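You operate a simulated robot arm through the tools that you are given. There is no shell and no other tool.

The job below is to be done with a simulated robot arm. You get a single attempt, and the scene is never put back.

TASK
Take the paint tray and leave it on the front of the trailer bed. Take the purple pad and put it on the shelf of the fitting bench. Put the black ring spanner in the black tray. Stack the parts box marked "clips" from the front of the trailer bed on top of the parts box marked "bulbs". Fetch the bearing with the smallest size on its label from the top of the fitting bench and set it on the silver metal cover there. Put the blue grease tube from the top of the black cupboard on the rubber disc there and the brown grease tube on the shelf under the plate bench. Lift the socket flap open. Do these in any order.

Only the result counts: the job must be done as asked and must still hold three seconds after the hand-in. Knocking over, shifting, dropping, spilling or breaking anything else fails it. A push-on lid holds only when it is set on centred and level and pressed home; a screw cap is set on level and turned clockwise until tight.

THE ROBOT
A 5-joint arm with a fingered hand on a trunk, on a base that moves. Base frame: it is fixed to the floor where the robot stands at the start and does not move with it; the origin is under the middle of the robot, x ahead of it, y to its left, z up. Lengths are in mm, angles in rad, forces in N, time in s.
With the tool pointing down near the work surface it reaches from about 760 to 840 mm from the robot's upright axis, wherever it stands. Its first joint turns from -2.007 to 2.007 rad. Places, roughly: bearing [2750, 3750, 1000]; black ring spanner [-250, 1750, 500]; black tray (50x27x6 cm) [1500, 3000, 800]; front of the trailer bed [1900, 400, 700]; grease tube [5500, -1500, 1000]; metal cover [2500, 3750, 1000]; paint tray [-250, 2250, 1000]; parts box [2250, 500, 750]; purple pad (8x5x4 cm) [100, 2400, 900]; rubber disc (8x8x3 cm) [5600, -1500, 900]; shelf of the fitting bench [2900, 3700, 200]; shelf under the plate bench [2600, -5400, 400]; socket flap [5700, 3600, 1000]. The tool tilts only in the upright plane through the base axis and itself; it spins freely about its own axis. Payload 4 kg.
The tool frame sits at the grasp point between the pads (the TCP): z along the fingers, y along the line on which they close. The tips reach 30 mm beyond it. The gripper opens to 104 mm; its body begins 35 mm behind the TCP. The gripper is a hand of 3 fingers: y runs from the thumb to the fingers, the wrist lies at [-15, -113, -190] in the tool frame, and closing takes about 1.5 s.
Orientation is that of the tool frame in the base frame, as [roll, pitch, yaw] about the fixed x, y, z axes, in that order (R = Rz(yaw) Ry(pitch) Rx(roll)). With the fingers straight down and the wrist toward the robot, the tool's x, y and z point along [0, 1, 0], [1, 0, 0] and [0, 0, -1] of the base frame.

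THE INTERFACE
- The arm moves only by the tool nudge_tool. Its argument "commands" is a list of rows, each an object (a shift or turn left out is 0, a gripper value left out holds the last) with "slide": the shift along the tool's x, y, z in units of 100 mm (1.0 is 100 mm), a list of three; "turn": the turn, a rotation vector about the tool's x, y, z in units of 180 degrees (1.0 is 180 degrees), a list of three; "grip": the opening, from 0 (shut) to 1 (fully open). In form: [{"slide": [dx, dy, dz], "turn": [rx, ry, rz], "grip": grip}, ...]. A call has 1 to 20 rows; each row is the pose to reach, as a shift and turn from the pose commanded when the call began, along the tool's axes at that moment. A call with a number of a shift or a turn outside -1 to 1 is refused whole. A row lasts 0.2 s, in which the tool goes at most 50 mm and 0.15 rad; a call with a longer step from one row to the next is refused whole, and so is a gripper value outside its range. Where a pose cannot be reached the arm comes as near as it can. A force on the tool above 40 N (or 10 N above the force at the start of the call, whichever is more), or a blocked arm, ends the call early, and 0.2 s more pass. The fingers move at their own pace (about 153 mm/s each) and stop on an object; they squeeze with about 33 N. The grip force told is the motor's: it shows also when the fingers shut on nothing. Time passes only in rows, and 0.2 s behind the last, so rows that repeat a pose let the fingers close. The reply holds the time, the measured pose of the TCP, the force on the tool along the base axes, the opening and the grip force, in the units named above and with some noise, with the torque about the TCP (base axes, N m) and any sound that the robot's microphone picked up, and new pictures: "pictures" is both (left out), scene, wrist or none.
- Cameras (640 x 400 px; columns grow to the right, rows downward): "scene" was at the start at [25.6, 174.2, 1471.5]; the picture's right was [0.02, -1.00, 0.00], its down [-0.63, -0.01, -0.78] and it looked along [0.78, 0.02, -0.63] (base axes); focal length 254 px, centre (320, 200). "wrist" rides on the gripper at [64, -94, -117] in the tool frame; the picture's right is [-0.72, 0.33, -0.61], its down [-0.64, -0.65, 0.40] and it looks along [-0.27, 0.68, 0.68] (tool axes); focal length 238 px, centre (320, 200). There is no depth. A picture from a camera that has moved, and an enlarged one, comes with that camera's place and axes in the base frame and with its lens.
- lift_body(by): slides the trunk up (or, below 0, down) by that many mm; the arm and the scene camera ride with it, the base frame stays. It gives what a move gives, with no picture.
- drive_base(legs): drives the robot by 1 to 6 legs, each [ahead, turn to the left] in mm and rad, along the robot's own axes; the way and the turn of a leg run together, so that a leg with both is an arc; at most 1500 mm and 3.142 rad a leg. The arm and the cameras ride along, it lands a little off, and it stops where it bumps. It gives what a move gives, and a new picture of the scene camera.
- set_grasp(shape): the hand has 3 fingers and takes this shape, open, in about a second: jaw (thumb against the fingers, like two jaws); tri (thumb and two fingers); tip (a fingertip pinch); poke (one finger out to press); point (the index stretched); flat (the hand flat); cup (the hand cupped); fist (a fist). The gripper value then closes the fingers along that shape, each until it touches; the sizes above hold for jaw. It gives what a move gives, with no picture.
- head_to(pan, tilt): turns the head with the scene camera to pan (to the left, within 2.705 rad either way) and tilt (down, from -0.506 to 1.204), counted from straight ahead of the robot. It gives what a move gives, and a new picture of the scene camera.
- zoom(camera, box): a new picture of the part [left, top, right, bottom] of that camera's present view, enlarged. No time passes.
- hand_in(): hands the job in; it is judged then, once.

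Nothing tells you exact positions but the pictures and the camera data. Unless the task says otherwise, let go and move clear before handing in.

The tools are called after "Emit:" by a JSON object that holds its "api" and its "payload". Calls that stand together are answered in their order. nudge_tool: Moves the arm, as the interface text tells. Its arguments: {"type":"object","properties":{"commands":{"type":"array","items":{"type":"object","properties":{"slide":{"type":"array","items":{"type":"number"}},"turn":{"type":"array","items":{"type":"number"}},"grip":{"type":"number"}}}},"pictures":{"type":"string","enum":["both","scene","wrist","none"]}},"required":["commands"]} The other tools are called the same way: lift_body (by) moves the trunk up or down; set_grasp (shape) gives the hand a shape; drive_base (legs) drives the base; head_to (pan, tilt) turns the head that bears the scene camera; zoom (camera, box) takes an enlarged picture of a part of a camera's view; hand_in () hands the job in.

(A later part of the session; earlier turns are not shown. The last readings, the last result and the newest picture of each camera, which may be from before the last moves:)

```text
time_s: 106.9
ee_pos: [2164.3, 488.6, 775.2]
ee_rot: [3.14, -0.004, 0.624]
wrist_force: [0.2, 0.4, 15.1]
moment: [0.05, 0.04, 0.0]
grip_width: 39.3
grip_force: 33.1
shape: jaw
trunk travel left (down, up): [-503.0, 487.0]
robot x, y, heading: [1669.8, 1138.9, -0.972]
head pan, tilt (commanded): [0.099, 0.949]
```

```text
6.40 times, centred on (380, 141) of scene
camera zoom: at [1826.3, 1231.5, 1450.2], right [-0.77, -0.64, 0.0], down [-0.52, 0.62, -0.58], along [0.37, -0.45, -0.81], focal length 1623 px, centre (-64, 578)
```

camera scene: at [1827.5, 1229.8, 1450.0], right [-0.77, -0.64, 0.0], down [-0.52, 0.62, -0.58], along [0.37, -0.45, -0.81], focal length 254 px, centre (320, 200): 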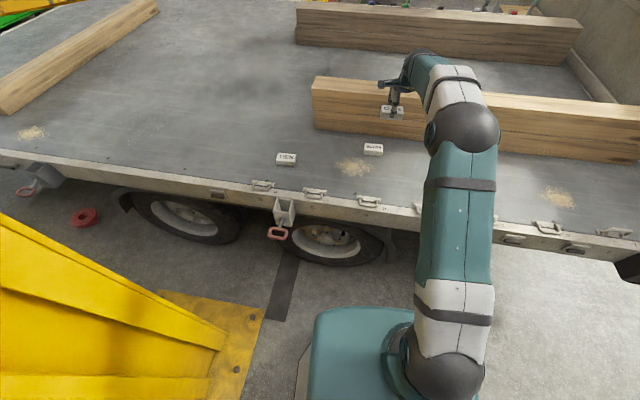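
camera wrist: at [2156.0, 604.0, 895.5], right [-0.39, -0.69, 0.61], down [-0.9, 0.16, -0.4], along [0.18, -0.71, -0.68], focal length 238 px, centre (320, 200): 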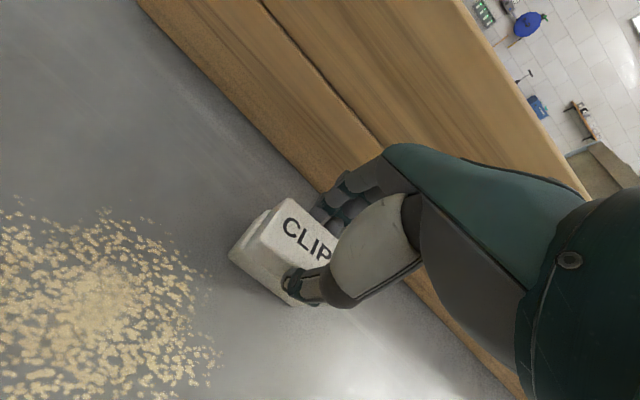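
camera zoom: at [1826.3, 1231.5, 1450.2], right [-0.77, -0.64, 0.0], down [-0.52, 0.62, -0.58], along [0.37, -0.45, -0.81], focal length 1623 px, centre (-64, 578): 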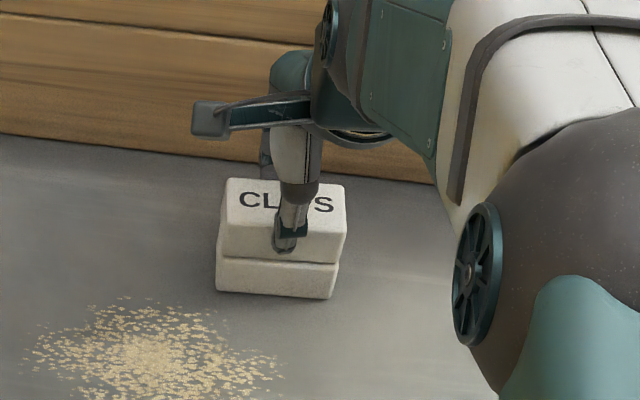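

CLIPS is seated on BULBS and well aligned. I'll ease the pressure, release, and rise.

Emit:
{"api": "nudge_tool", "payload": {"commands": [{"slide": [0, 0, -0.01]}, {"slide": [0, 0, -0.02], "grip": 0.4}, {"slide": [0, 0, -0.02], "grip": 0.5}, {"slide": [0, 0, -0.02], "grip": 0.6}, {"slide": [0, 0, -0.02], "grip": 0.8}, {"slide": [0, 0, -0.02], "grip": 0.8}, {"slide": [0, 0, -0.02], "grip": 0.8}, {"slide": [0, 0, -0.3], "grip": 0.8}, {"slide": [0, 0, -0.7], "grip": 0.8}, {"slide": [0, 0, -1.0], "grip": 1.0}], "pictures": "wrist"}}

Emit:
{"api": "zoom", "payload": {"camera": "scene", "box": [330, 110, 430, 172]}}

```text
time_s: 109.1
ee_pos: [2161.8, 489.0, 871.7]
ee_rot: [-3.139, -0.003, 0.626]
wrist_force: [0.6, 0.0, -0.6]
moment: [0.0, 0.02, -0.03]
grip_width: 103.8
grip_force: 0.1
shape: jaw
trunk travel left (down, up): [-503.0, 487.0]
robot x, y, heading: [1670.3, 1138.6, -0.973]
head pan, tilt (commanded): [0.099, 0.949]
camera wrist: at [2158.1, 602.4, 989.4], right [-0.39, -0.69, 0.61], down [-0.9, 0.16, -0.4], along [0.18, -0.71, -0.68], focal length 238 px, centre (320, 200)
```

wrist: 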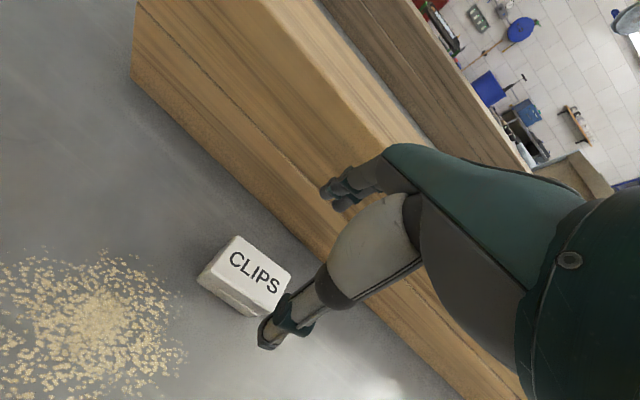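

```text
6.40 times, centred on (380, 141) of scene
camera zoom: at [1827.3, 1230.1, 1449.9], right [-0.77, -0.64, 0.0], down [-0.52, 0.62, -0.58], along [0.37, -0.45, -0.81], focal length 1623 px, centre (-64, 578)
```

zoom: 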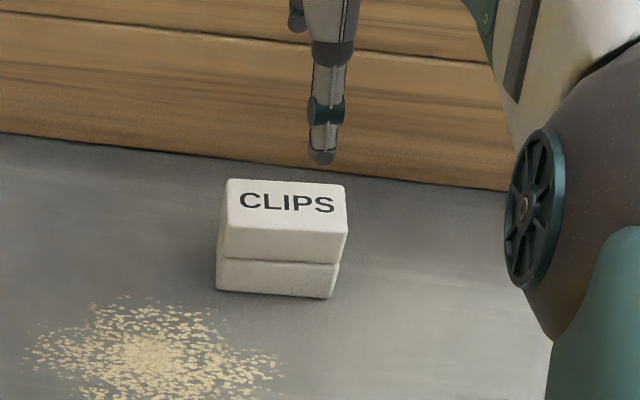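

CLIPS sits squarely on BULBS. Next I'll go back to the trolley for the purple pad, turning right to keep the arm clear of the yellow post.

Emit:
{"api": "lift_body", "payload": {"by": 320}}

Emit:
{"api": "drive_base", "payload": {"legs": [[0, -2.523], [1105, 0], [0, -0.694]]}}

Emit:
{"api": "head_to", "payload": {"pan": 0.0, "tilt": 0.8}}

Emit:
{"api": "zoom", "payload": {"camera": "scene", "box": [200, 100, 440, 250]}}

```text
time_s: 112.3
ee_pos: [2162.2, 489.6, 1190.7]
ee_rot: [-3.14, -0.003, 0.626]
wrist_force: [-0.1, 0.1, -0.1]
moment: [0.01, 0.02, 0.0]
grip_width: 103.8
grip_force: 0.1
shape: jaw
trunk travel left (down, up): [-823.0, 167.0]
robot x, y, heading: [1668.3, 1138.4, -0.97]
head pan, tilt (commanded): [0.099, 0.949]
```

```text
time_s: 125.8
ee_pos: [186.0, 2218.0, 1190.4]
ee_rot: [-3.141, -0.005, -2.58]
wrist_force: [0.1, 0.1, 0.8]
moment: [0.01, 0.05, 0.01]
grip_width: 103.9
grip_force: 0.1
shape: jaw
trunk travel left (down, up): [-823.0, 167.0]
robot x, y, heading: [636.5, 1534.6, 2.105]
head pan, tilt (commanded): [0.099, 0.949]
camera scene: at [472.2, 1454.6, 1770.0], right [0.81, 0.59, 0.0], down [0.48, -0.66, -0.58], along [-0.34, 0.47, -0.81], focal length 254 px, centre (320, 200)
```

scene: 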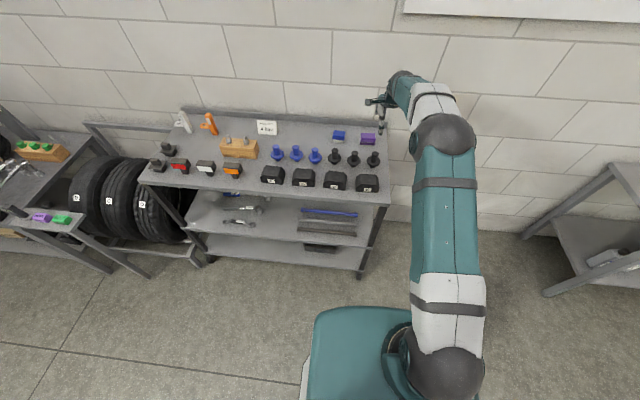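

```text
time_s: 126.5
ee_pos: [186.6, 2217.5, 1190.7]
ee_rot: [-3.141, -0.003, -2.584]
wrist_force: [0.8, -0.2, -0.2]
moment: [0.0, 0.03, -0.03]
grip_width: 103.8
grip_force: 0.1
shape: jaw
trunk travel left (down, up): [-823.0, 167.0]
robot x, y, heading: [631.9, 1533.4, 2.105]
head pan, tilt (commanded): [0.0, 0.799]
camera scene: at [473.8, 1465.0, 1781.4], right [0.86, 0.51, 0.0], down [0.37, -0.62, -0.7], along [-0.35, 0.6, -0.72], focal length 254 px, centre (320, 200)
```

scene: 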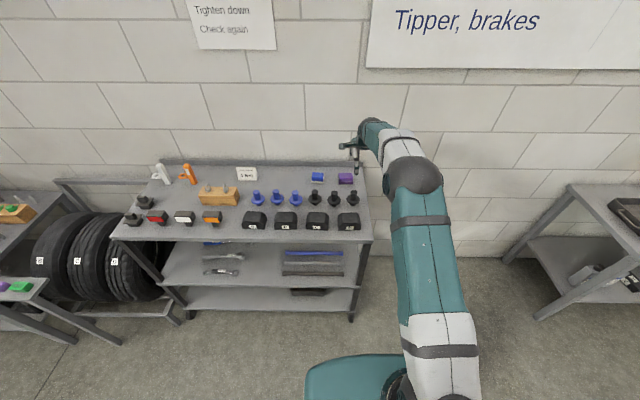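

```text
2.67 times, centred on (320, 175) of scene
camera zoom: at [473.8, 1465.0, 1781.4], right [0.86, 0.51, 0.0], down [0.37, -0.62, -0.7], along [-0.35, 0.6, -0.72], focal length 676 px, centre (320, 267)
```

zoom: 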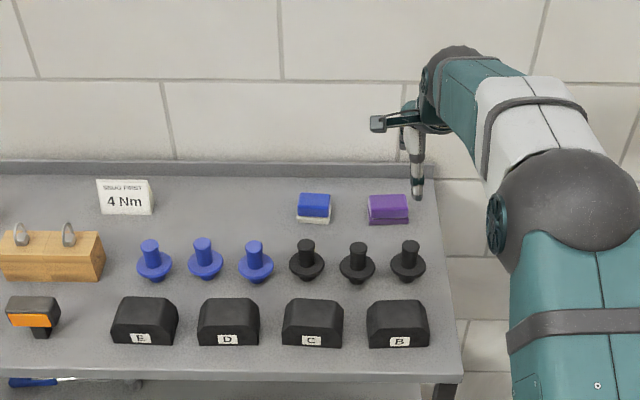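

The purple pad is at about (97, 2350), slightly left of my axis. I'll drive forward and inspect it with the wrist camera.

Emit:
{"api": "drive_base", "payload": {"legs": [[176, 0]]}}

Emit:
{"api": "lift_body", "payload": {"by": -70}}

Emit:
{"api": "nudge_tool", "payload": {"commands": [{"slide": [0, 0, 0]}], "pictures": "wrist"}}

Emit:
{"api": "zoom", "payload": {"camera": "scene", "box": [280, 120, 440, 220]}}

```text
time_s: 128.0
ee_pos: [97.0, 2370.3, 1190.3]
ee_rot: [-3.14, -0.004, -2.583]
wrist_force: [0.8, 0.2, 0.1]
moment: [-0.01, -0.02, 0.01]
grip_width: 103.7
grip_force: 0.0
shape: jaw
trunk travel left (down, up): [-823.0, 167.0]
robot x, y, heading: [541.4, 1688.9, 2.107]
head pan, tilt (commanded): [0.0, 0.799]
camera scene: at [383.7, 1617.8, 1781.5], right [0.86, 0.51, 0.0], down [0.36, -0.62, -0.7], along [-0.35, 0.6, -0.72], focal length 254 px, centre (320, 200)
```

scene: 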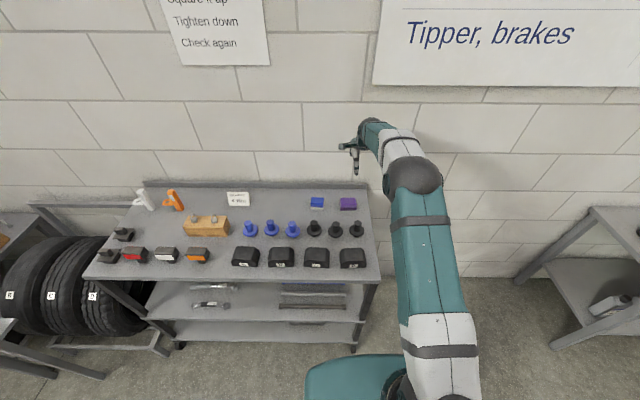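

```text
time_s: 129.1
ee_pos: [98.8, 2368.4, 1121.2]
ee_rot: [-3.139, -0.002, -2.582]
wrist_force: [-0.3, -0.5, 0.1]
moment: [-0.01, 0.0, 0.03]
grip_width: 103.9
grip_force: 0.1
shape: jaw
trunk travel left (down, up): [-753.0, 237.0]
robot x, y, heading: [545.0, 1689.2, 2.102]
head pan, tilt (commanded): [0.0, 0.799]
```

```text
time_s: 129.5
ee_pos: [98.0, 2369.7, 1120.9]
ee_rot: [3.141, -0.003, -2.582]
wrist_force: [-0.4, -0.4, 1.1]
moment: [-0.03, -0.01, 0.04]
grip_width: 103.9
grip_force: 0.1
shape: jaw
trunk travel left (down, up): [-753.0, 237.0]
robot x, y, heading: [545.8, 1685.3, 2.106]
head pan, tilt (commanded): [0.0, 0.799]
camera wrist: at [92.9, 2255.9, 1239.1], right [0.44, 0.66, 0.61], down [0.89, -0.22, -0.41], along [-0.14, 0.72, -0.68], focal length 238 px, centre (320, 200)
```

wrist: 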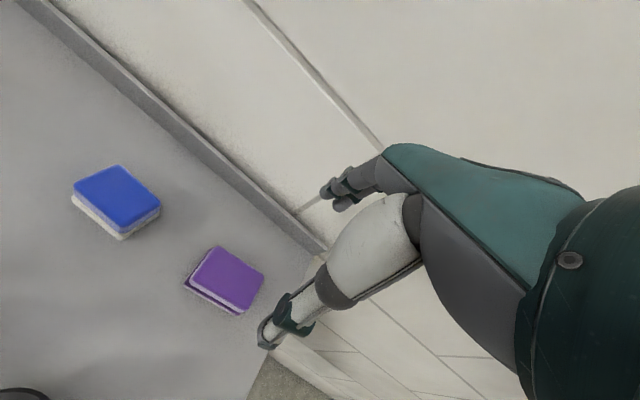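

```text
4.00 times, centred on (360, 170) of scene
camera zoom: at [384.7, 1616.3, 1711.5], right [0.86, 0.51, 0.0], down [0.36, -0.62, -0.7], along [-0.35, 0.6, -0.72], focal length 1015 px, centre (160, 320)
```

zoom: 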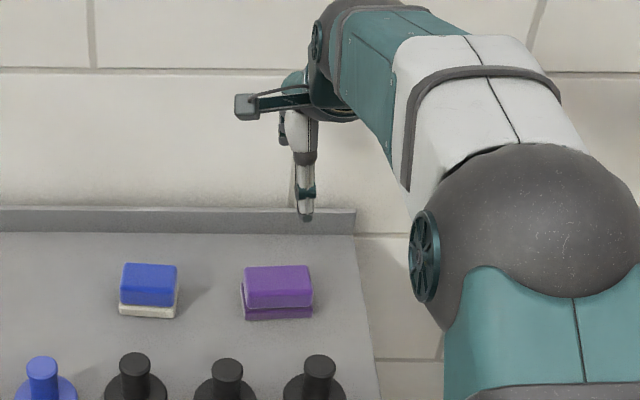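

The pad's centre is about 11 mm left and 7 mm nearer than the tool. I'll correct, descend and grip it.

Emit:
{"api": "nudge_tool", "payload": {"commands": [{"slide": [0.06, -0.04, 0], "turn": [0, 0, -0.002]}, {"slide": [0.11, -0.07, 0], "turn": [0, 0, -0.0044]}, {"slide": [0.11, -0.07, 0.4], "turn": [0, 0, -0.0044]}, {"slide": [0.11, -0.07, 0.8], "turn": [0, 0, -0.0044]}, {"slide": [0.11, -0.07, 1.0], "turn": [0, 0, -0.0044]}], "pictures": "wrist"}}

Emit:
{"api": "zoom", "payload": {"camera": "scene", "box": [290, 120, 410, 195]}}

```text
time_s: 130.7
ee_pos: [89.7, 2357.2, 1019.5]
ee_rot: [-3.139, -0.005, -2.567]
wrist_force: [-0.9, 0.9, 0.1]
moment: [0.03, -0.01, 0.02]
grip_width: 103.9
grip_force: 0.1
shape: jaw
trunk travel left (down, up): [-753.0, 237.0]
robot x, y, heading: [548.1, 1685.3, 2.106]
head pan, tilt (commanded): [0.0, 0.799]
camera wrist: at [87.3, 2245.0, 1137.4], right [0.43, 0.67, 0.61], down [0.89, -0.2, -0.41], along [-0.15, 0.72, -0.68], focal length 238 px, centre (320, 200)
```

wrist: 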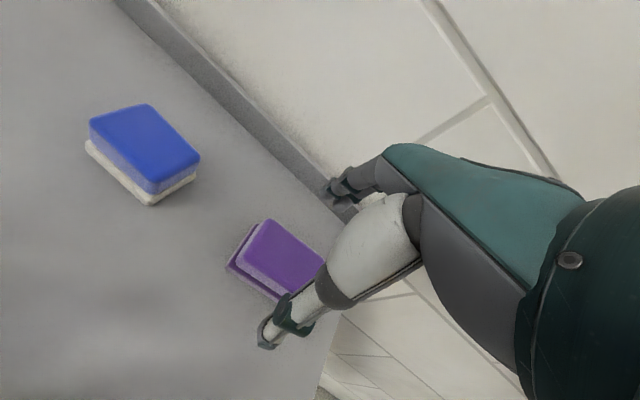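

```text
5.33 times, centred on (350, 158) of scene
camera zoom: at [384.3, 1616.7, 1711.5], right [0.86, 0.51, 0.0], down [0.36, -0.62, -0.7], along [-0.35, 0.6, -0.72], focal length 1353 px, centre (160, 427)
```

zoom: 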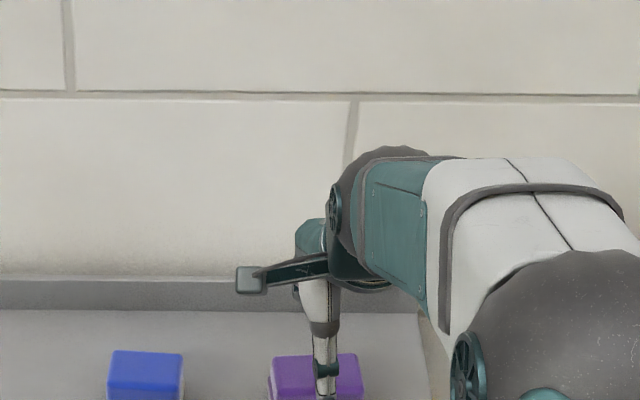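

The tool is centred on the pad. I'll descend 53 mm and close.

Emit:
{"api": "nudge_tool", "payload": {"commands": [{"slide": [0, 0, 0.25]}, {"slide": [0, 0, 0.45]}, {"slide": [0, 0, 0.53]}, {"slide": [0, 0, 0.53], "grip": 0.75}, {"slide": [0, 0, 0.53], "grip": 0.6}, {"slide": [0, 0, 0.53], "grip": 0.45}, {"slide": [0, 0, 0.53], "grip": 0.3}, {"slide": [0, 0, 0.53], "grip": 0.1}, {"slide": [0, 0, 0.53], "grip": 0}, {"slide": [0, 0, 0.53], "grip": 0}, {"slide": [0, 0, 0.53], "grip": 0}, {"slide": [0, 0, 0.53], "grip": 0}], "pictures": "wrist"}}

Emit:
{"api": "nudge_tool", "payload": {"commands": [{"slide": [0, 0, -0.2]}, {"slide": [0, 0, -0.5]}, {"slide": [0, 0, -0.9]}], "pictures": "wrist"}}

```text
time_s: 133.3
ee_pos: [91.6, 2356.9, 965.0]
ee_rot: [-3.14, -0.002, -2.569]
wrist_force: [0.7, -1.0, -0.1]
moment: [-0.01, 0.0, 0.05]
grip_width: 40.2
grip_force: 33.2
shape: jaw
trunk travel left (down, up): [-753.0, 237.0]
robot x, y, heading: [545.7, 1685.0, 2.105]
head pan, tilt (commanded): [0.0, 0.799]
camera wrist: at [88.5, 2244.3, 1084.7], right [0.43, 0.67, 0.61], down [0.89, -0.2, -0.41], along [-0.15, 0.72, -0.68], focal length 238 px, centre (320, 200)
```

wrist: 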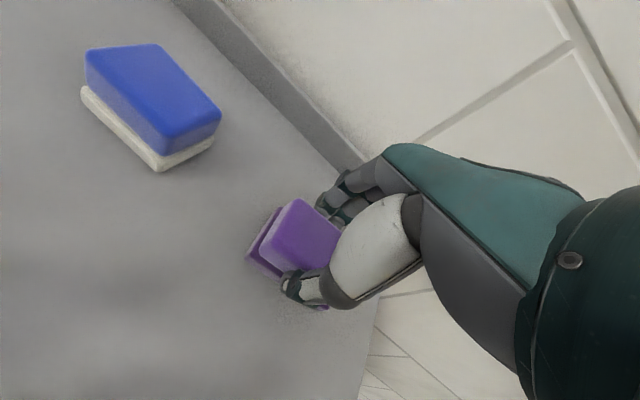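

```text
time_s: 134.1
ee_pos: [92.8, 2358.8, 1057.4]
ee_rot: [-3.14, -0.004, -2.569]
wrist_force: [-0.1, 0.4, -0.3]
moment: [0.02, 0.0, -0.02]
grip_width: 40.9
grip_force: 32.9
shape: jaw
trunk travel left (down, up): [-753.0, 237.0]
robot x, y, heading: [545.3, 1685.7, 2.102]
head pan, tilt (commanded): [0.0, 0.799]
camera wrist: at [89.6, 2245.2, 1175.5], right [0.43, 0.67, 0.61], down [0.89, -0.2, -0.4], along [-0.15, 0.72, -0.68], focal length 238 px, centre (320, 200)
```

wrist: 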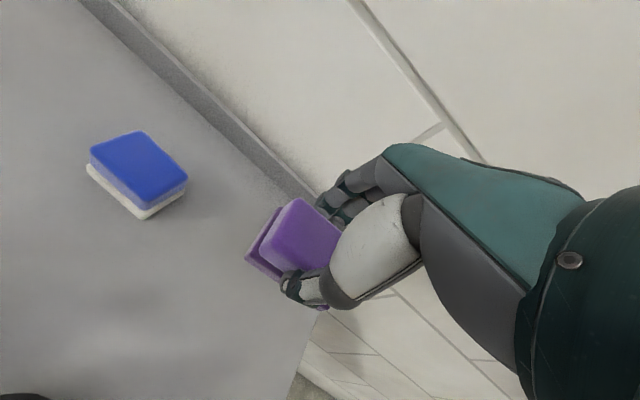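

The purple pad is held. I'll back away, then reverse along the aisle with the arm trailing so it stays clear of the post and racks, heading for the fitting bench.

Emit:
{"api": "lift_body", "payload": {"by": 180}}

Emit:
{"api": "drive_base", "payload": {"legs": [[-400, 0], [0, 1.56], [-1200, 0]]}}

Emit:
{"api": "head_to", "payload": {"pan": -2.2, "tilt": 0.4}}

```text
time_s: 136.1
ee_pos: [92.9, 2358.7, 1237.0]
ee_rot: [-3.141, -0.005, -2.57]
wrist_force: [-0.2, 0.3, -0.9]
moment: [0.02, 0.01, 0.01]
grip_width: 40.5
grip_force: 33.3
shape: jaw
trunk travel left (down, up): [-933.0, 57.0]
robot x, y, heading: [542.9, 1681.7, 2.108]
head pan, tilt (commanded): [0.0, 0.799]
```

```text
time_s: 148.1
ee_pos: [1107.7, 1500.7, 1236.5]
ee_rot: [-3.14, -0.004, -1.028]
wrist_force: [-0.1, 0.0, 0.0]
moment: [0.01, 0.02, -0.02]
grip_width: 39.8
grip_force: 32.4
shape: jaw
trunk travel left (down, up): [-933.0, 57.0]
robot x, y, heading: [1791.7, 1930.8, -2.64]
head pan, tilt (commanded): [0.0, 0.799]
camera scene: at [1857.6, 1771.0, 1891.5], right [-0.48, 0.88, 0.0], down [0.63, 0.35, -0.7], along [-0.61, -0.34, -0.72], focal length 254 px, centre (320, 200)
```

scene: 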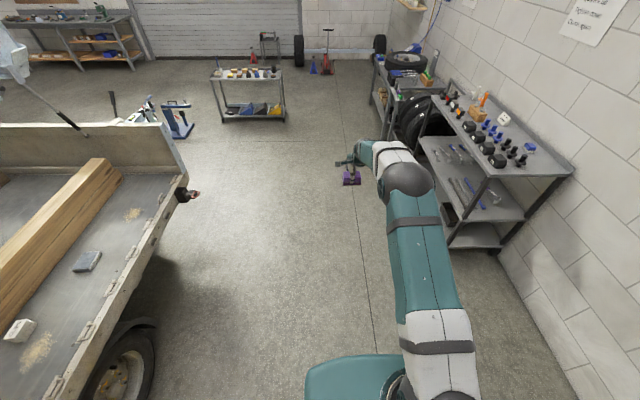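

```text
time_s: 150.1
ee_pos: [1106.3, 1501.5, 1237.6]
ee_rot: [-3.139, -0.005, -1.028]
wrist_force: [0.3, -0.3, -1.3]
moment: [-0.01, -0.01, 0.02]
grip_width: 40.0
grip_force: 33.0
shape: jaw
trunk travel left (down, up): [-933.0, 57.0]
robot x, y, heading: [1795.1, 1932.4, -2.638]
head pan, tilt (commanded): [-2.201, 0.4]
camera scene: at [1939.6, 1901.7, 1926.6], right [0.99, -0.13, 0.0], down [-0.05, -0.39, -0.92], along [0.12, 0.91, -0.39], focal length 254 px, centre (320, 200)
```

scene: 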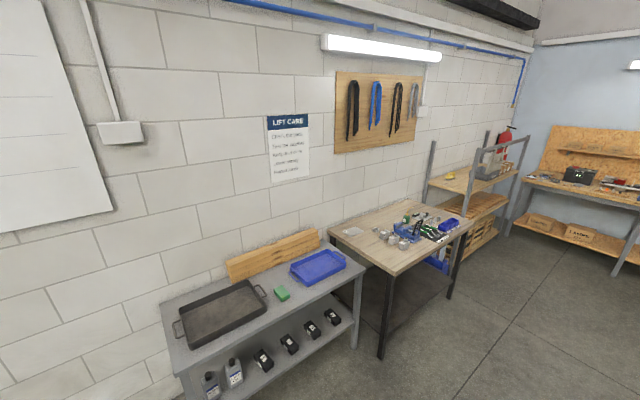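

The benches are in view: the grey bench with the black and blue trays, then the wood-topped fitting bench from about u=3760 to 4940. I'll continue reversing along the aisle.

Emit:
{"api": "drive_base", "payload": {"legs": [[-1400, 0], [-250, 0]]}}

Emit:
{"api": "head_to", "payload": {"pan": -1.55, "tilt": 0.7}}

Emit:
{"api": "zoom", "payload": {"camera": "scene", "box": [200, 60, 480, 235]}}

```text
time_s: 158.5
ee_pos: [2554.9, 2295.4, 1237.0]
ee_rot: [-3.139, -0.003, -1.056]
wrist_force: [0.6, -0.3, -0.5]
moment: [-0.02, 0.03, 0.0]
grip_width: 39.7
grip_force: 33.3
shape: jaw
trunk travel left (down, up): [-933.0, 57.0]
robot x, y, heading: [3252.2, 2706.6, -2.666]
head pan, tilt (commanded): [-2.201, 0.4]
camera scene: at [3398.9, 2673.8, 1926.5], right [0.99, -0.15, 0.0], down [-0.06, -0.38, -0.92], along [0.14, 0.91, -0.39], focal length 254 px, centre (320, 200)
```

scene: 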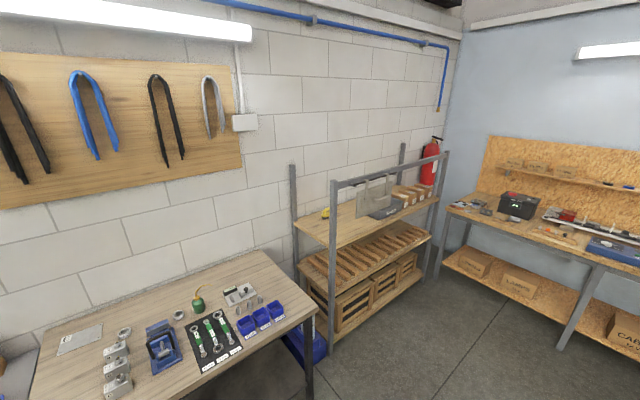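

```text
time_s: 159.6
ee_pos: [2555.0, 2295.9, 1236.1]
ee_rot: [-3.14, -0.004, -1.056]
wrist_force: [-0.6, -0.1, -1.0]
moment: [-0.01, -0.03, 0.0]
grip_width: 40.1
grip_force: 33.1
shape: jaw
trunk travel left (down, up): [-933.0, 57.0]
robot x, y, heading: [3253.1, 2707.1, -2.665]
head pan, tilt (commanded): [-1.55, 0.7]
camera scene: at [3343.5, 2656.6, 1899.8], right [0.88, 0.48, 0.0], down [0.31, -0.57, -0.77], along [-0.36, 0.67, -0.64], focal length 254 px, centre (320, 200)
```

scene: 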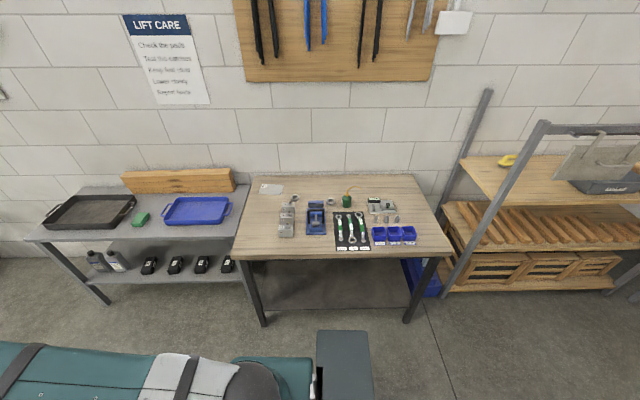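

```text
2.29 times, centred on (340, 148) of scene
camera zoom: at [3343.5, 2656.6, 1899.8], right [0.88, 0.48, 0.0], down [0.31, -0.57, -0.77], along [-0.36, 0.67, -0.64], focal length 580 px, centre (274, 320)
```

zoom: 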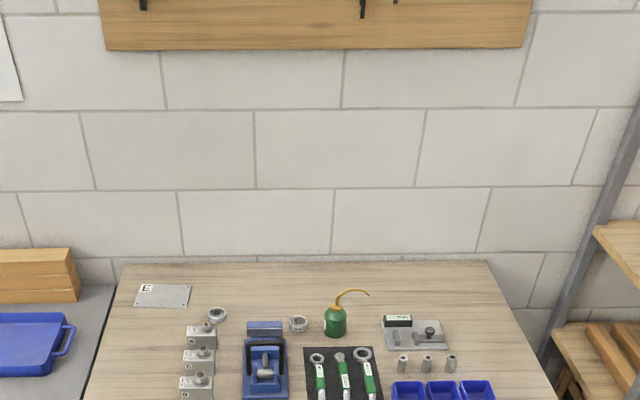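

Facing the fitting bench zone, I'll turn toward the bench with the arm kept high and look at its lower shelf.

Emit:
{"api": "drive_base", "payload": {"legs": [[0, -1.524]]}}

Emit:
{"api": "lift_body", "payload": {"by": -500}}

Emit:
{"api": "head_to", "payload": {"pan": 0.0, "tilt": 0.6}}

Emit:
{"api": "zoom", "payload": {"camera": "scene", "box": [160, 60, 480, 260]}}

```text
time_s: 163.7
ee_pos: [2798.2, 3379.2, 1235.7]
ee_rot: [-3.141, -0.003, -2.567]
wrist_force: [0.5, -1.3, -0.9]
moment: [0.01, 0.03, 0.02]
grip_width: 39.4
grip_force: 32.8
shape: jaw
trunk travel left (down, up): [-933.0, 57.0]
robot x, y, heading: [3252.0, 2708.7, 2.11]
head pan, tilt (commanded): [-1.55, 0.7]
camera scene: at [3205.2, 2613.5, 1899.8], right [0.53, -0.85, 0.0], down [-0.55, -0.34, -0.76], along [0.65, 0.4, -0.64], focal length 254 px, centre (320, 200)
```

scene: 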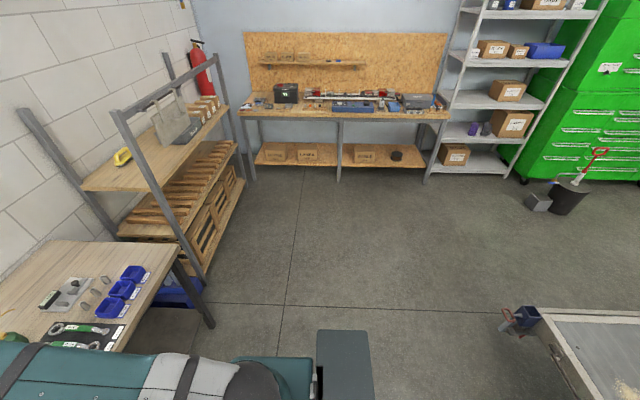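

```text
refused: -500 is not a number from -400 to 400
```

```text
time_s: 165.3
ee_pos: [2798.4, 3380.3, 1237.6]
ee_rot: [-3.141, -0.004, -2.568]
wrist_force: [-0.6, -0.1, -0.7]
moment: [-0.01, -0.01, -0.06]
grip_width: 39.3
grip_force: 32.5
shape: jaw
trunk travel left (down, up): [-933.0, 57.0]
robot x, y, heading: [3250.7, 2707.4, 2.106]
head pan, tilt (commanded): [0.0, 0.6]
camera scene: at [3087.9, 2644.5, 1908.4], right [0.86, 0.51, 0.0], down [0.29, -0.49, -0.82], along [-0.42, 0.71, -0.57], focal length 254 px, centre (320, 200)
```

scene: 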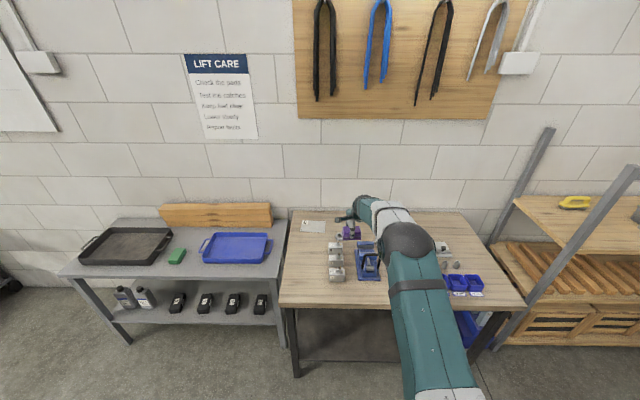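

```text
2.00 times, centred on (320, 160) of scene
camera zoom: at [3087.9, 2644.5, 1908.4], right [0.86, 0.51, 0.0], down [0.29, -0.49, -0.82], along [-0.42, 0.71, -0.57], focal length 507 px, centre (320, 280)
```

zoom: 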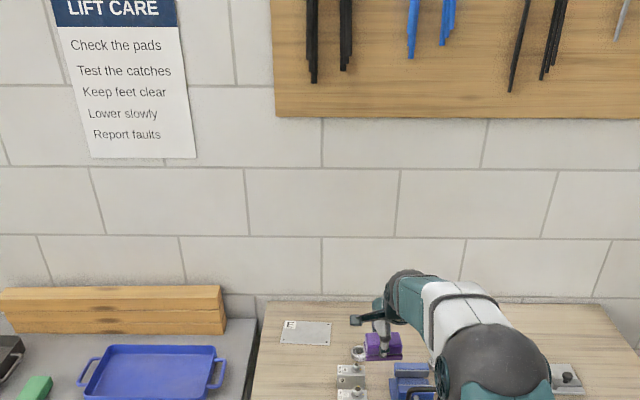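

The tool is above the bench top, so I'll back up to bring it in front of the bench before lowering to shelf height.

Emit:
{"api": "drive_base", "payload": {"legs": [[-310, 0]]}}

Emit:
{"api": "lift_body", "payload": {"by": -400}}

Emit:
{"api": "lift_body", "payload": {"by": -300}}

Emit:
{"api": "head_to", "payload": {"pan": 0.0, "tilt": 0.5}}

Emit:
{"api": "zoom", "payload": {"camera": "scene", "box": [220, 120, 540, 320]}}

```text
time_s: 167.4
ee_pos: [2958.2, 3107.2, 1237.1]
ee_rot: [-3.14, -0.003, -2.563]
wrist_force: [0.6, -0.7, -0.3]
moment: [0.01, 0.0, 0.04]
grip_width: 39.4
grip_force: 33.7
shape: jaw
trunk travel left (down, up): [-933.0, 57.0]
robot x, y, heading: [3413.6, 2437.2, 2.11]
head pan, tilt (commanded): [0.0, 0.6]
camera scene: at [3249.4, 2372.7, 1908.4], right [0.86, 0.51, 0.0], down [0.29, -0.48, -0.83], along [-0.42, 0.71, -0.56], focal length 254 px, centre (320, 200)
```

scene: 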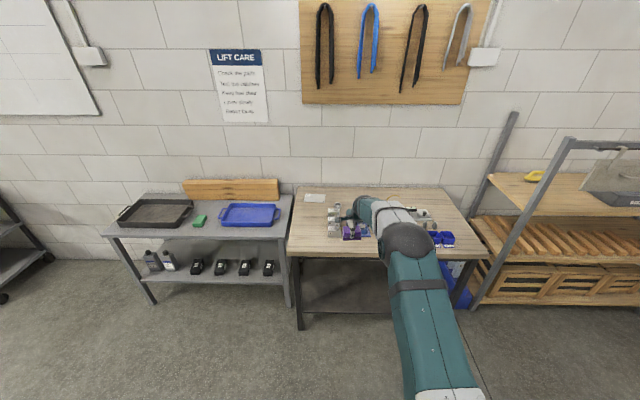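

```text
time_s: 171.2
ee_pos: [2956.6, 3107.6, 836.9]
ee_rot: [-3.138, -0.004, -2.565]
wrist_force: [-1.0, 0.6, -0.8]
moment: [-0.02, -0.02, -0.02]
grip_width: 39.2
grip_force: 33.2
shape: jaw
trunk travel left (down, up): [-533.0, 457.0]
robot x, y, heading: [3414.0, 2439.8, 2.107]
head pan, tilt (commanded): [0.0, 0.6]
```

```text
time_s: 174.2
ee_pos: [2957.9, 3108.0, 535.2]
ee_rot: [-3.139, -0.004, -2.562]
wrist_force: [0.0, 0.0, -1.0]
moment: [0.02, 0.01, -0.01]
grip_width: 39.6
grip_force: 33.5
shape: jaw
trunk travel left (down, up): [-233.0, 757.0]
robot x, y, heading: [3411.4, 2440.7, 2.108]
head pan, tilt (commanded): [0.0, 0.6]
```

```text
time_s: 174.9
ee_pos: [2958.3, 3107.3, 536.9]
ee_rot: [-3.138, -0.003, -2.564]
wrist_force: [0.2, 0.7, -1.2]
moment: [0.02, 0.01, 0.0]
grip_width: 39.4
grip_force: 33.0
shape: jaw
trunk travel left (down, up): [-233.0, 757.0]
robot x, y, heading: [3410.8, 2441.8, 2.11]
head pan, tilt (commanded): [0.0, 0.499]
camera scene: at [3247.7, 2375.7, 1217.4], right [0.86, 0.51, 0.0], down [0.25, -0.41, -0.88], along [-0.45, 0.75, -0.48], focal length 254 px, centre (320, 200)
```

scene: 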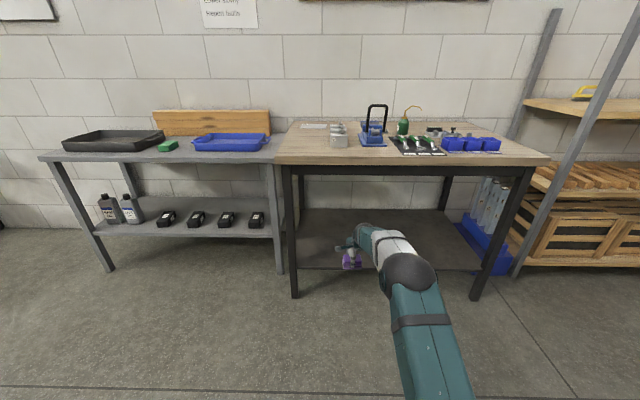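

```text
2.00 times, centred on (380, 220) of scene
camera zoom: at [3247.7, 2375.7, 1217.4], right [0.86, 0.51, 0.0], down [0.25, -0.41, -0.88], along [-0.45, 0.75, -0.48], focal length 507 px, centre (200, 160)
```

zoom: 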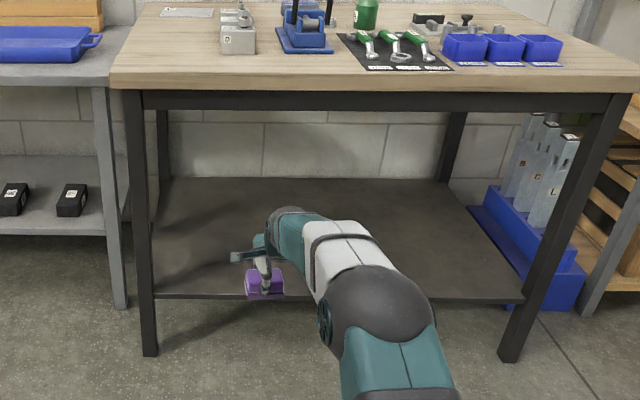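

The empty lower shelf is visible at z≈222, with the bench apron at about z=785. I'll lower the arm further and drive it in under the bench top.

Emit:
{"api": "lift_body", "payload": {"by": -200}}

Emit:
{"api": "head_to", "payload": {"pan": 0.0, "tilt": 0.6}}

Emit:
{"api": "drive_base", "payload": {"legs": [[250, 0]]}}

```text
time_s: 177.1
ee_pos: [2956.6, 3108.1, 337.2]
ee_rot: [-3.137, -0.003, -2.564]
wrist_force: [0.1, 0.4, -1.0]
moment: [-0.01, -0.01, -0.02]
grip_width: 39.0
grip_force: 33.2
shape: jaw
trunk travel left (down, up): [-33.0, 957.0]
robot x, y, heading: [3413.6, 2437.9, 2.106]
head pan, tilt (commanded): [0.0, 0.499]
```

```text
time_s: 177.7
ee_pos: [2956.9, 3106.9, 337.7]
ee_rot: [-3.137, -0.003, -2.564]
wrist_force: [0.6, -0.2, -0.9]
moment: [0.01, -0.01, 0.0]
grip_width: 39.3
grip_force: 33.0
shape: jaw
trunk travel left (down, up): [-33.0, 957.0]
robot x, y, heading: [3410.3, 2442.7, 2.106]
head pan, tilt (commanded): [0.0, 0.6]
camera scene: at [3249.1, 2373.5, 1008.4], right [0.86, 0.51, 0.0], down [0.29, -0.48, -0.83], along [-0.42, 0.71, -0.56], focal length 254 px, centre (320, 200)
```

scene: 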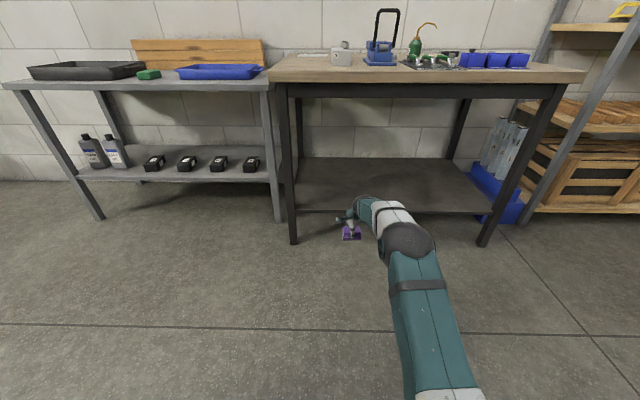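

```text
time_s: 179.6
ee_pos: [2825.8, 3324.7, 336.2]
ee_rot: [-3.139, -0.004, -2.563]
wrist_force: [-0.3, -0.4, -1.1]
moment: [0.01, -0.03, 0.02]
grip_width: 39.4
grip_force: 32.7
shape: jaw
trunk travel left (down, up): [-33.0, 957.0]
robot x, y, heading: [3280.5, 2659.2, 2.112]
head pan, tilt (commanded): [0.0, 0.6]
camera scene: at [3118.5, 2591.9, 1008.4], right [0.86, 0.51, 0.0], down [0.29, -0.48, -0.82], along [-0.42, 0.71, -0.57], focal length 254 px, centre (320, 200)
```

scene: 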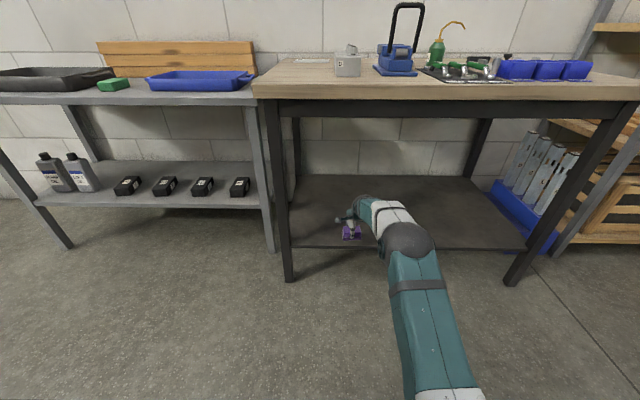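

Emit:
{"api": "drive_base", "payload": {"legs": [[215, 0]]}}

Emit:
{"api": "nudge_tool", "payload": {"commands": [{"slide": [0, 0, 0.2]}, {"slide": [0, 0, 0.4]}], "pictures": "both"}}

```text
time_s: 181.2
ee_pos: [2715.7, 3512.6, 336.8]
ee_rot: [-3.138, -0.004, -2.564]
wrist_force: [0.5, 0.1, -0.6]
moment: [0.01, 0.0, 0.02]
grip_width: 39.4
grip_force: 33.3
shape: jaw
trunk travel left (down, up): [-33.0, 957.0]
robot x, y, heading: [3167.5, 2846.2, 2.106]
head pan, tilt (commanded): [0.0, 0.6]
camera scene: at [3006.9, 2778.5, 1008.4], right [0.86, 0.51, 0.0], down [0.29, -0.48, -0.82], along [-0.42, 0.71, -0.57], focal length 254 px, centre (320, 200)
```

scene: 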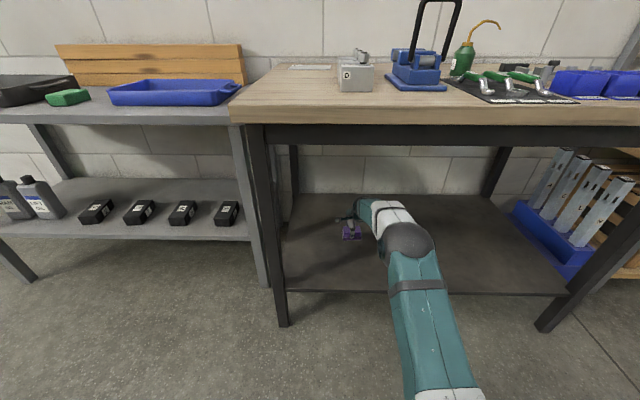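

```text
time_s: 181.8
ee_pos: [2714.2, 3510.9, 296.4]
ee_rot: [-3.141, -0.004, -2.564]
wrist_force: [0.2, -0.4, 0.2]
moment: [-0.02, 0.03, -0.02]
grip_width: 39.2
grip_force: 33.0
shape: jaw
trunk travel left (down, up): [-33.0, 957.0]
robot x, y, heading: [3172.4, 2843.2, 2.108]
head pan, tilt (commanded): [0.0, 0.6]
camera scene: at [3007.0, 2778.3, 1008.4], right [0.86, 0.51, 0.0], down [0.29, -0.48, -0.83], along [-0.42, 0.71, -0.56], focal length 254 px, centre (320, 200)
camera wrist: at [2711.4, 3399.0, 414.5], right [0.43, 0.67, 0.61], down [0.89, -0.2, -0.41], along [-0.15, 0.72, -0.68], focal length 238 px, centre (320, 200)
```

scene: 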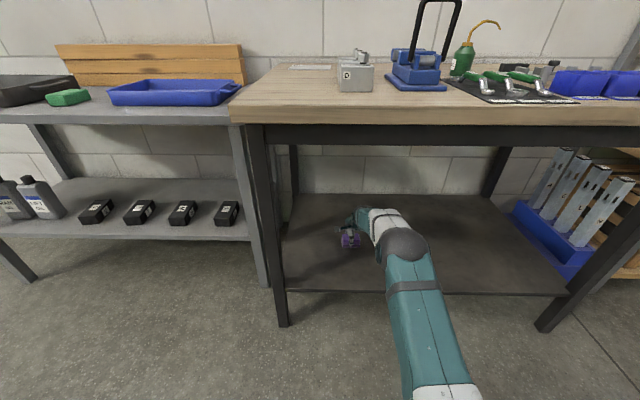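
wrist: 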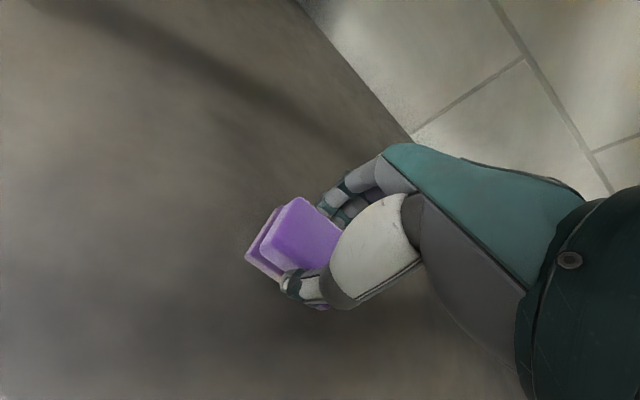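

The pad is over the shelf, roughly 35 mm above it. I'll lower until contact and release.

Emit:
{"api": "nudge_tool", "payload": {"commands": [{"slide": [0, 0, 0.1]}, {"slide": [0, 0, 0.2]}, {"slide": [0, 0, 0.25]}, {"slide": [0, 0, 0.28]}], "pictures": "none"}}

Emit:
{"api": "zoom", "payload": {"camera": "scene", "box": [310, 190, 410, 252]}}

```text
time_s: 182.7
ee_pos: [2709.9, 3515.4, 283.8]
ee_rot: [3.123, -0.002, -2.565]
wrist_force: [3.7, -5.6, 22.1]
moment: [-0.41, -0.26, 0.0]
grip_width: 42.3
grip_force: 33.3
shape: jaw
trunk travel left (down, up): [-33.0, 957.0]
robot x, y, heading: [3169.3, 2841.1, 2.111]
head pan, tilt (commanded): [0.0, 0.6]
stopped in row 4: the force on the tool passed its limit at 44 N (the readings are from after the stop); the commanded pose is now the measured one
```

```text
6.40 times, centred on (360, 221) of scene
camera zoom: at [3008.2, 2776.5, 1008.5], right [0.86, 0.51, 0.0], down [0.29, -0.48, -0.83], along [-0.42, 0.71, -0.56], focal length 1623 px, centre (64, 66)
```

zoom: 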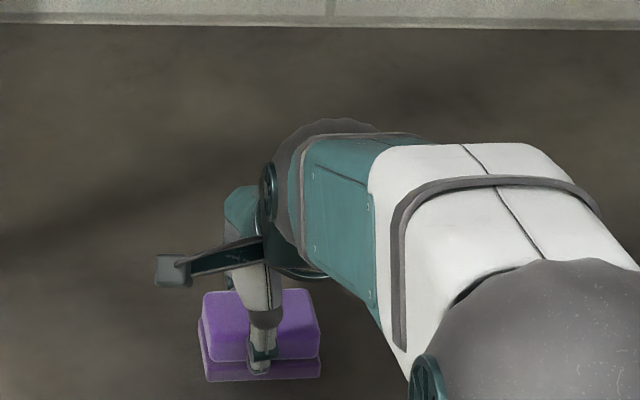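

The pad is on the shelf (contact at z≈284). I'll ease off and open the hand.

Emit:
{"api": "nudge_tool", "payload": {"commands": [{"slide": [0, 0, -0.02]}, {"slide": [0, 0, -0.03]}, {"slide": [0, 0, -0.03], "grip": 0.4}, {"slide": [0, 0, -0.03], "grip": 0.5}, {"slide": [0, 0, -0.03], "grip": 0.7}, {"slide": [0, 0, -0.03], "grip": 0.9}, {"slide": [0, 0, -0.03], "grip": 1.0}, {"slide": [0, 0, -0.03], "grip": 1.0}, {"slide": [0, 0, -0.03], "grip": 1.0}, {"slide": [0, 0, -0.3], "grip": 1.0}, {"slide": [0, 0, -0.6], "grip": 1.0}, {"slide": [0, 0, -0.8], "grip": 1.0}], "pictures": "wrist"}}

Emit:
{"api": "zoom", "payload": {"camera": "scene", "box": [310, 190, 410, 252]}}

```text
time_s: 185.2
ee_pos: [2712.4, 3514.6, 358.1]
ee_rot: [3.134, -0.003, -2.564]
wrist_force: [-0.8, -0.2, -0.2]
moment: [0.04, 0.03, 0.01]
grip_width: 103.8
grip_force: 0.1
shape: jaw
trunk travel left (down, up): [-33.0, 957.0]
robot x, y, heading: [3166.6, 2846.4, 2.108]
head pan, tilt (commanded): [0.0, 0.6]
camera wrist: at [2710.1, 3400.9, 475.0], right [0.43, 0.66, 0.61], down [0.89, -0.19, -0.41], along [-0.15, 0.72, -0.67], focal length 238 px, centre (320, 200)
```

wrist: 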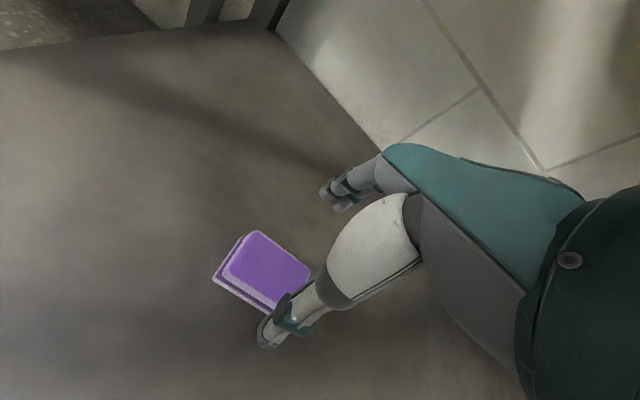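

```text
6.40 times, centred on (360, 221) of scene
camera zoom: at [3007.0, 2778.3, 1008.3], right [0.86, 0.51, 0.0], down [0.29, -0.48, -0.82], along [-0.42, 0.71, -0.57], focal length 1623 px, centre (64, 66)
```

zoom: 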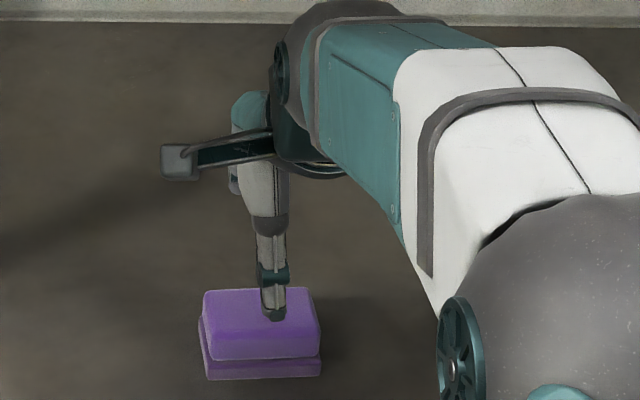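

The purple pad rests on the shelf. I'll back out, raise up, and read the bearing labels on the bench top.

Emit:
{"api": "drive_base", "payload": {"legs": [[-470, 0]]}}

Emit:
{"api": "lift_body", "payload": {"by": 400}}

Emit:
{"api": "lift_body", "payload": {"by": 400}}

Emit:
{"api": "drive_base", "payload": {"legs": [[200, 0]]}}

Emit:
{"api": "head_to", "payload": {"pan": 0.1, "tilt": 0.7}}

Emit:
{"api": "zoom", "payload": {"camera": "scene", "box": [280, 160, 400, 235]}}

Emit:
{"api": "zoom", "payload": {"camera": "scene", "box": [380, 160, 500, 235]}}

```text
time_s: 188.0
ee_pos: [2947.0, 3116.5, 357.9]
ee_rot: [3.131, -0.005, -2.559]
wrist_force: [0.1, -0.7, 0.1]
moment: [-0.02, -0.02, 0.01]
grip_width: 103.8
grip_force: 0.0
shape: jaw
trunk travel left (down, up): [-33.0, 957.0]
robot x, y, heading: [3406.6, 2446.5, 2.114]
head pan, tilt (commanded): [0.0, 0.6]
camera scene: at [3245.5, 2381.8, 1008.4], right [0.86, 0.52, 0.0], down [0.29, -0.48, -0.83], along [-0.43, 0.71, -0.56], focal length 254 px, centre (320, 200)
```

scene: 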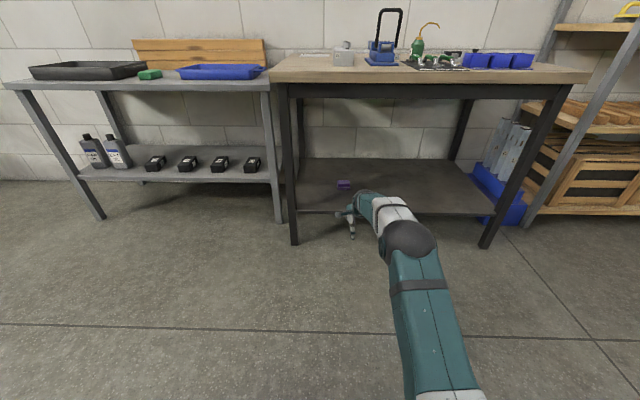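

```text
time_s: 191.8
ee_pos: [2945.4, 3116.4, 756.8]
ee_rot: [3.132, -0.004, -2.558]
wrist_force: [0.9, 0.5, 0.1]
moment: [0.01, 0.04, 0.03]
grip_width: 103.5
grip_force: 0.0
shape: jaw
trunk travel left (down, up): [-433.0, 557.0]
robot x, y, heading: [3410.0, 2447.9, 2.113]
head pan, tilt (commanded): [0.0, 0.6]
```

```text
time_s: 195.7
ee_pos: [2944.9, 3116.7, 1158.4]
ee_rot: [3.134, -0.004, -2.559]
wrist_force: [0.4, -1.1, 0.8]
moment: [-0.03, -0.03, 0.04]
grip_width: 103.8
grip_force: 0.0
shape: jaw
trunk travel left (down, up): [-833.0, 157.0]
robot x, y, heading: [3409.4, 2448.3, 2.118]
head pan, tilt (commanded): [0.0, 0.6]
```

```text
time_s: 197.3
ee_pos: [2844.8, 3288.1, 1157.6]
ee_rot: [3.134, -0.003, -2.561]
wrist_force: [-0.3, 0.5, 0.3]
moment: [0.01, -0.06, -0.01]
grip_width: 103.4
grip_force: 0.0
shape: jaw
trunk travel left (down, up): [-833.0, 157.0]
robot x, y, heading: [3309.9, 2618.5, 2.119]
head pan, tilt (commanded): [0.0, 0.6]
camera scene: at [3142.4, 2552.3, 1808.3], right [0.86, 0.52, 0.0], down [0.29, -0.48, -0.82], along [-0.43, 0.71, -0.57], focal length 254 px, centre (320, 200)
```

scene: 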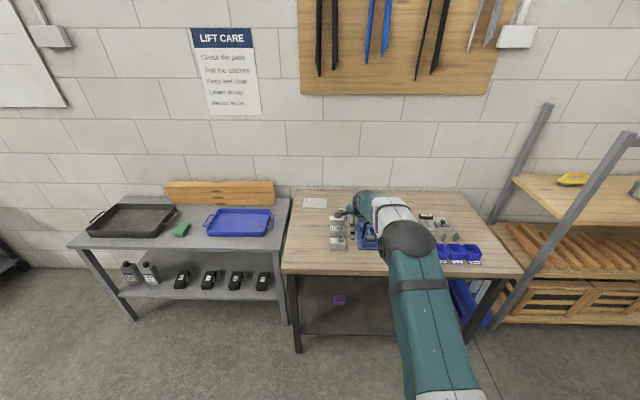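

```text
time_s: 197.9
ee_pos: [2844.6, 3286.8, 1157.7]
ee_rot: [3.131, -0.004, -2.56]
wrist_force: [-0.1, -0.5, 0.3]
moment: [0.02, 0.02, -0.03]
grip_width: 103.8
grip_force: 0.1
shape: jaw
trunk travel left (down, up): [-833.0, 157.0]
robot x, y, heading: [3304.3, 2615.8, 2.113]
head pan, tilt (commanded): [0.099, 0.7]
camera scene: at [3138.2, 2543.0, 1799.8], right [0.8, 0.6, 0.0], down [0.39, -0.52, -0.77], along [-0.46, 0.61, -0.64], focal length 254 px, centre (320, 200)
```

scene: 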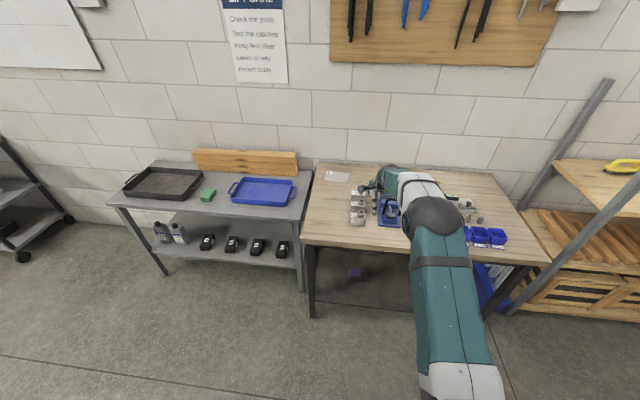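

```text
5.33 times, centred on (340, 198) of scene
camera zoom: at [3138.2, 2543.0, 1799.8], right [0.8, 0.6, 0.0], down [0.39, -0.52, -0.77], along [-0.46, 0.61, -0.64], focal length 1353 px, centre (213, 213)
```

zoom: 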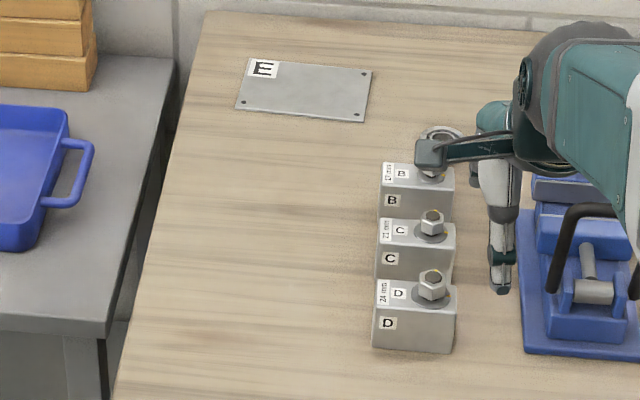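

```text
5.33 times, centred on (440, 198) of scene
camera zoom: at [3138.2, 2543.0, 1799.8], right [0.8, 0.6, 0.0], down [0.39, -0.52, -0.77], along [-0.46, 0.61, -0.64], focal length 1353 px, centre (-320, 213)
```

zoom: 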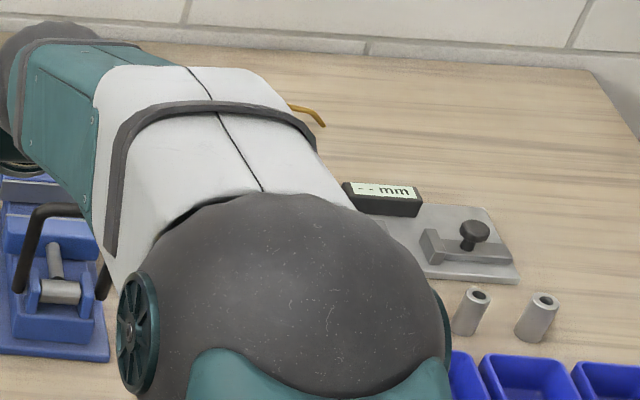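

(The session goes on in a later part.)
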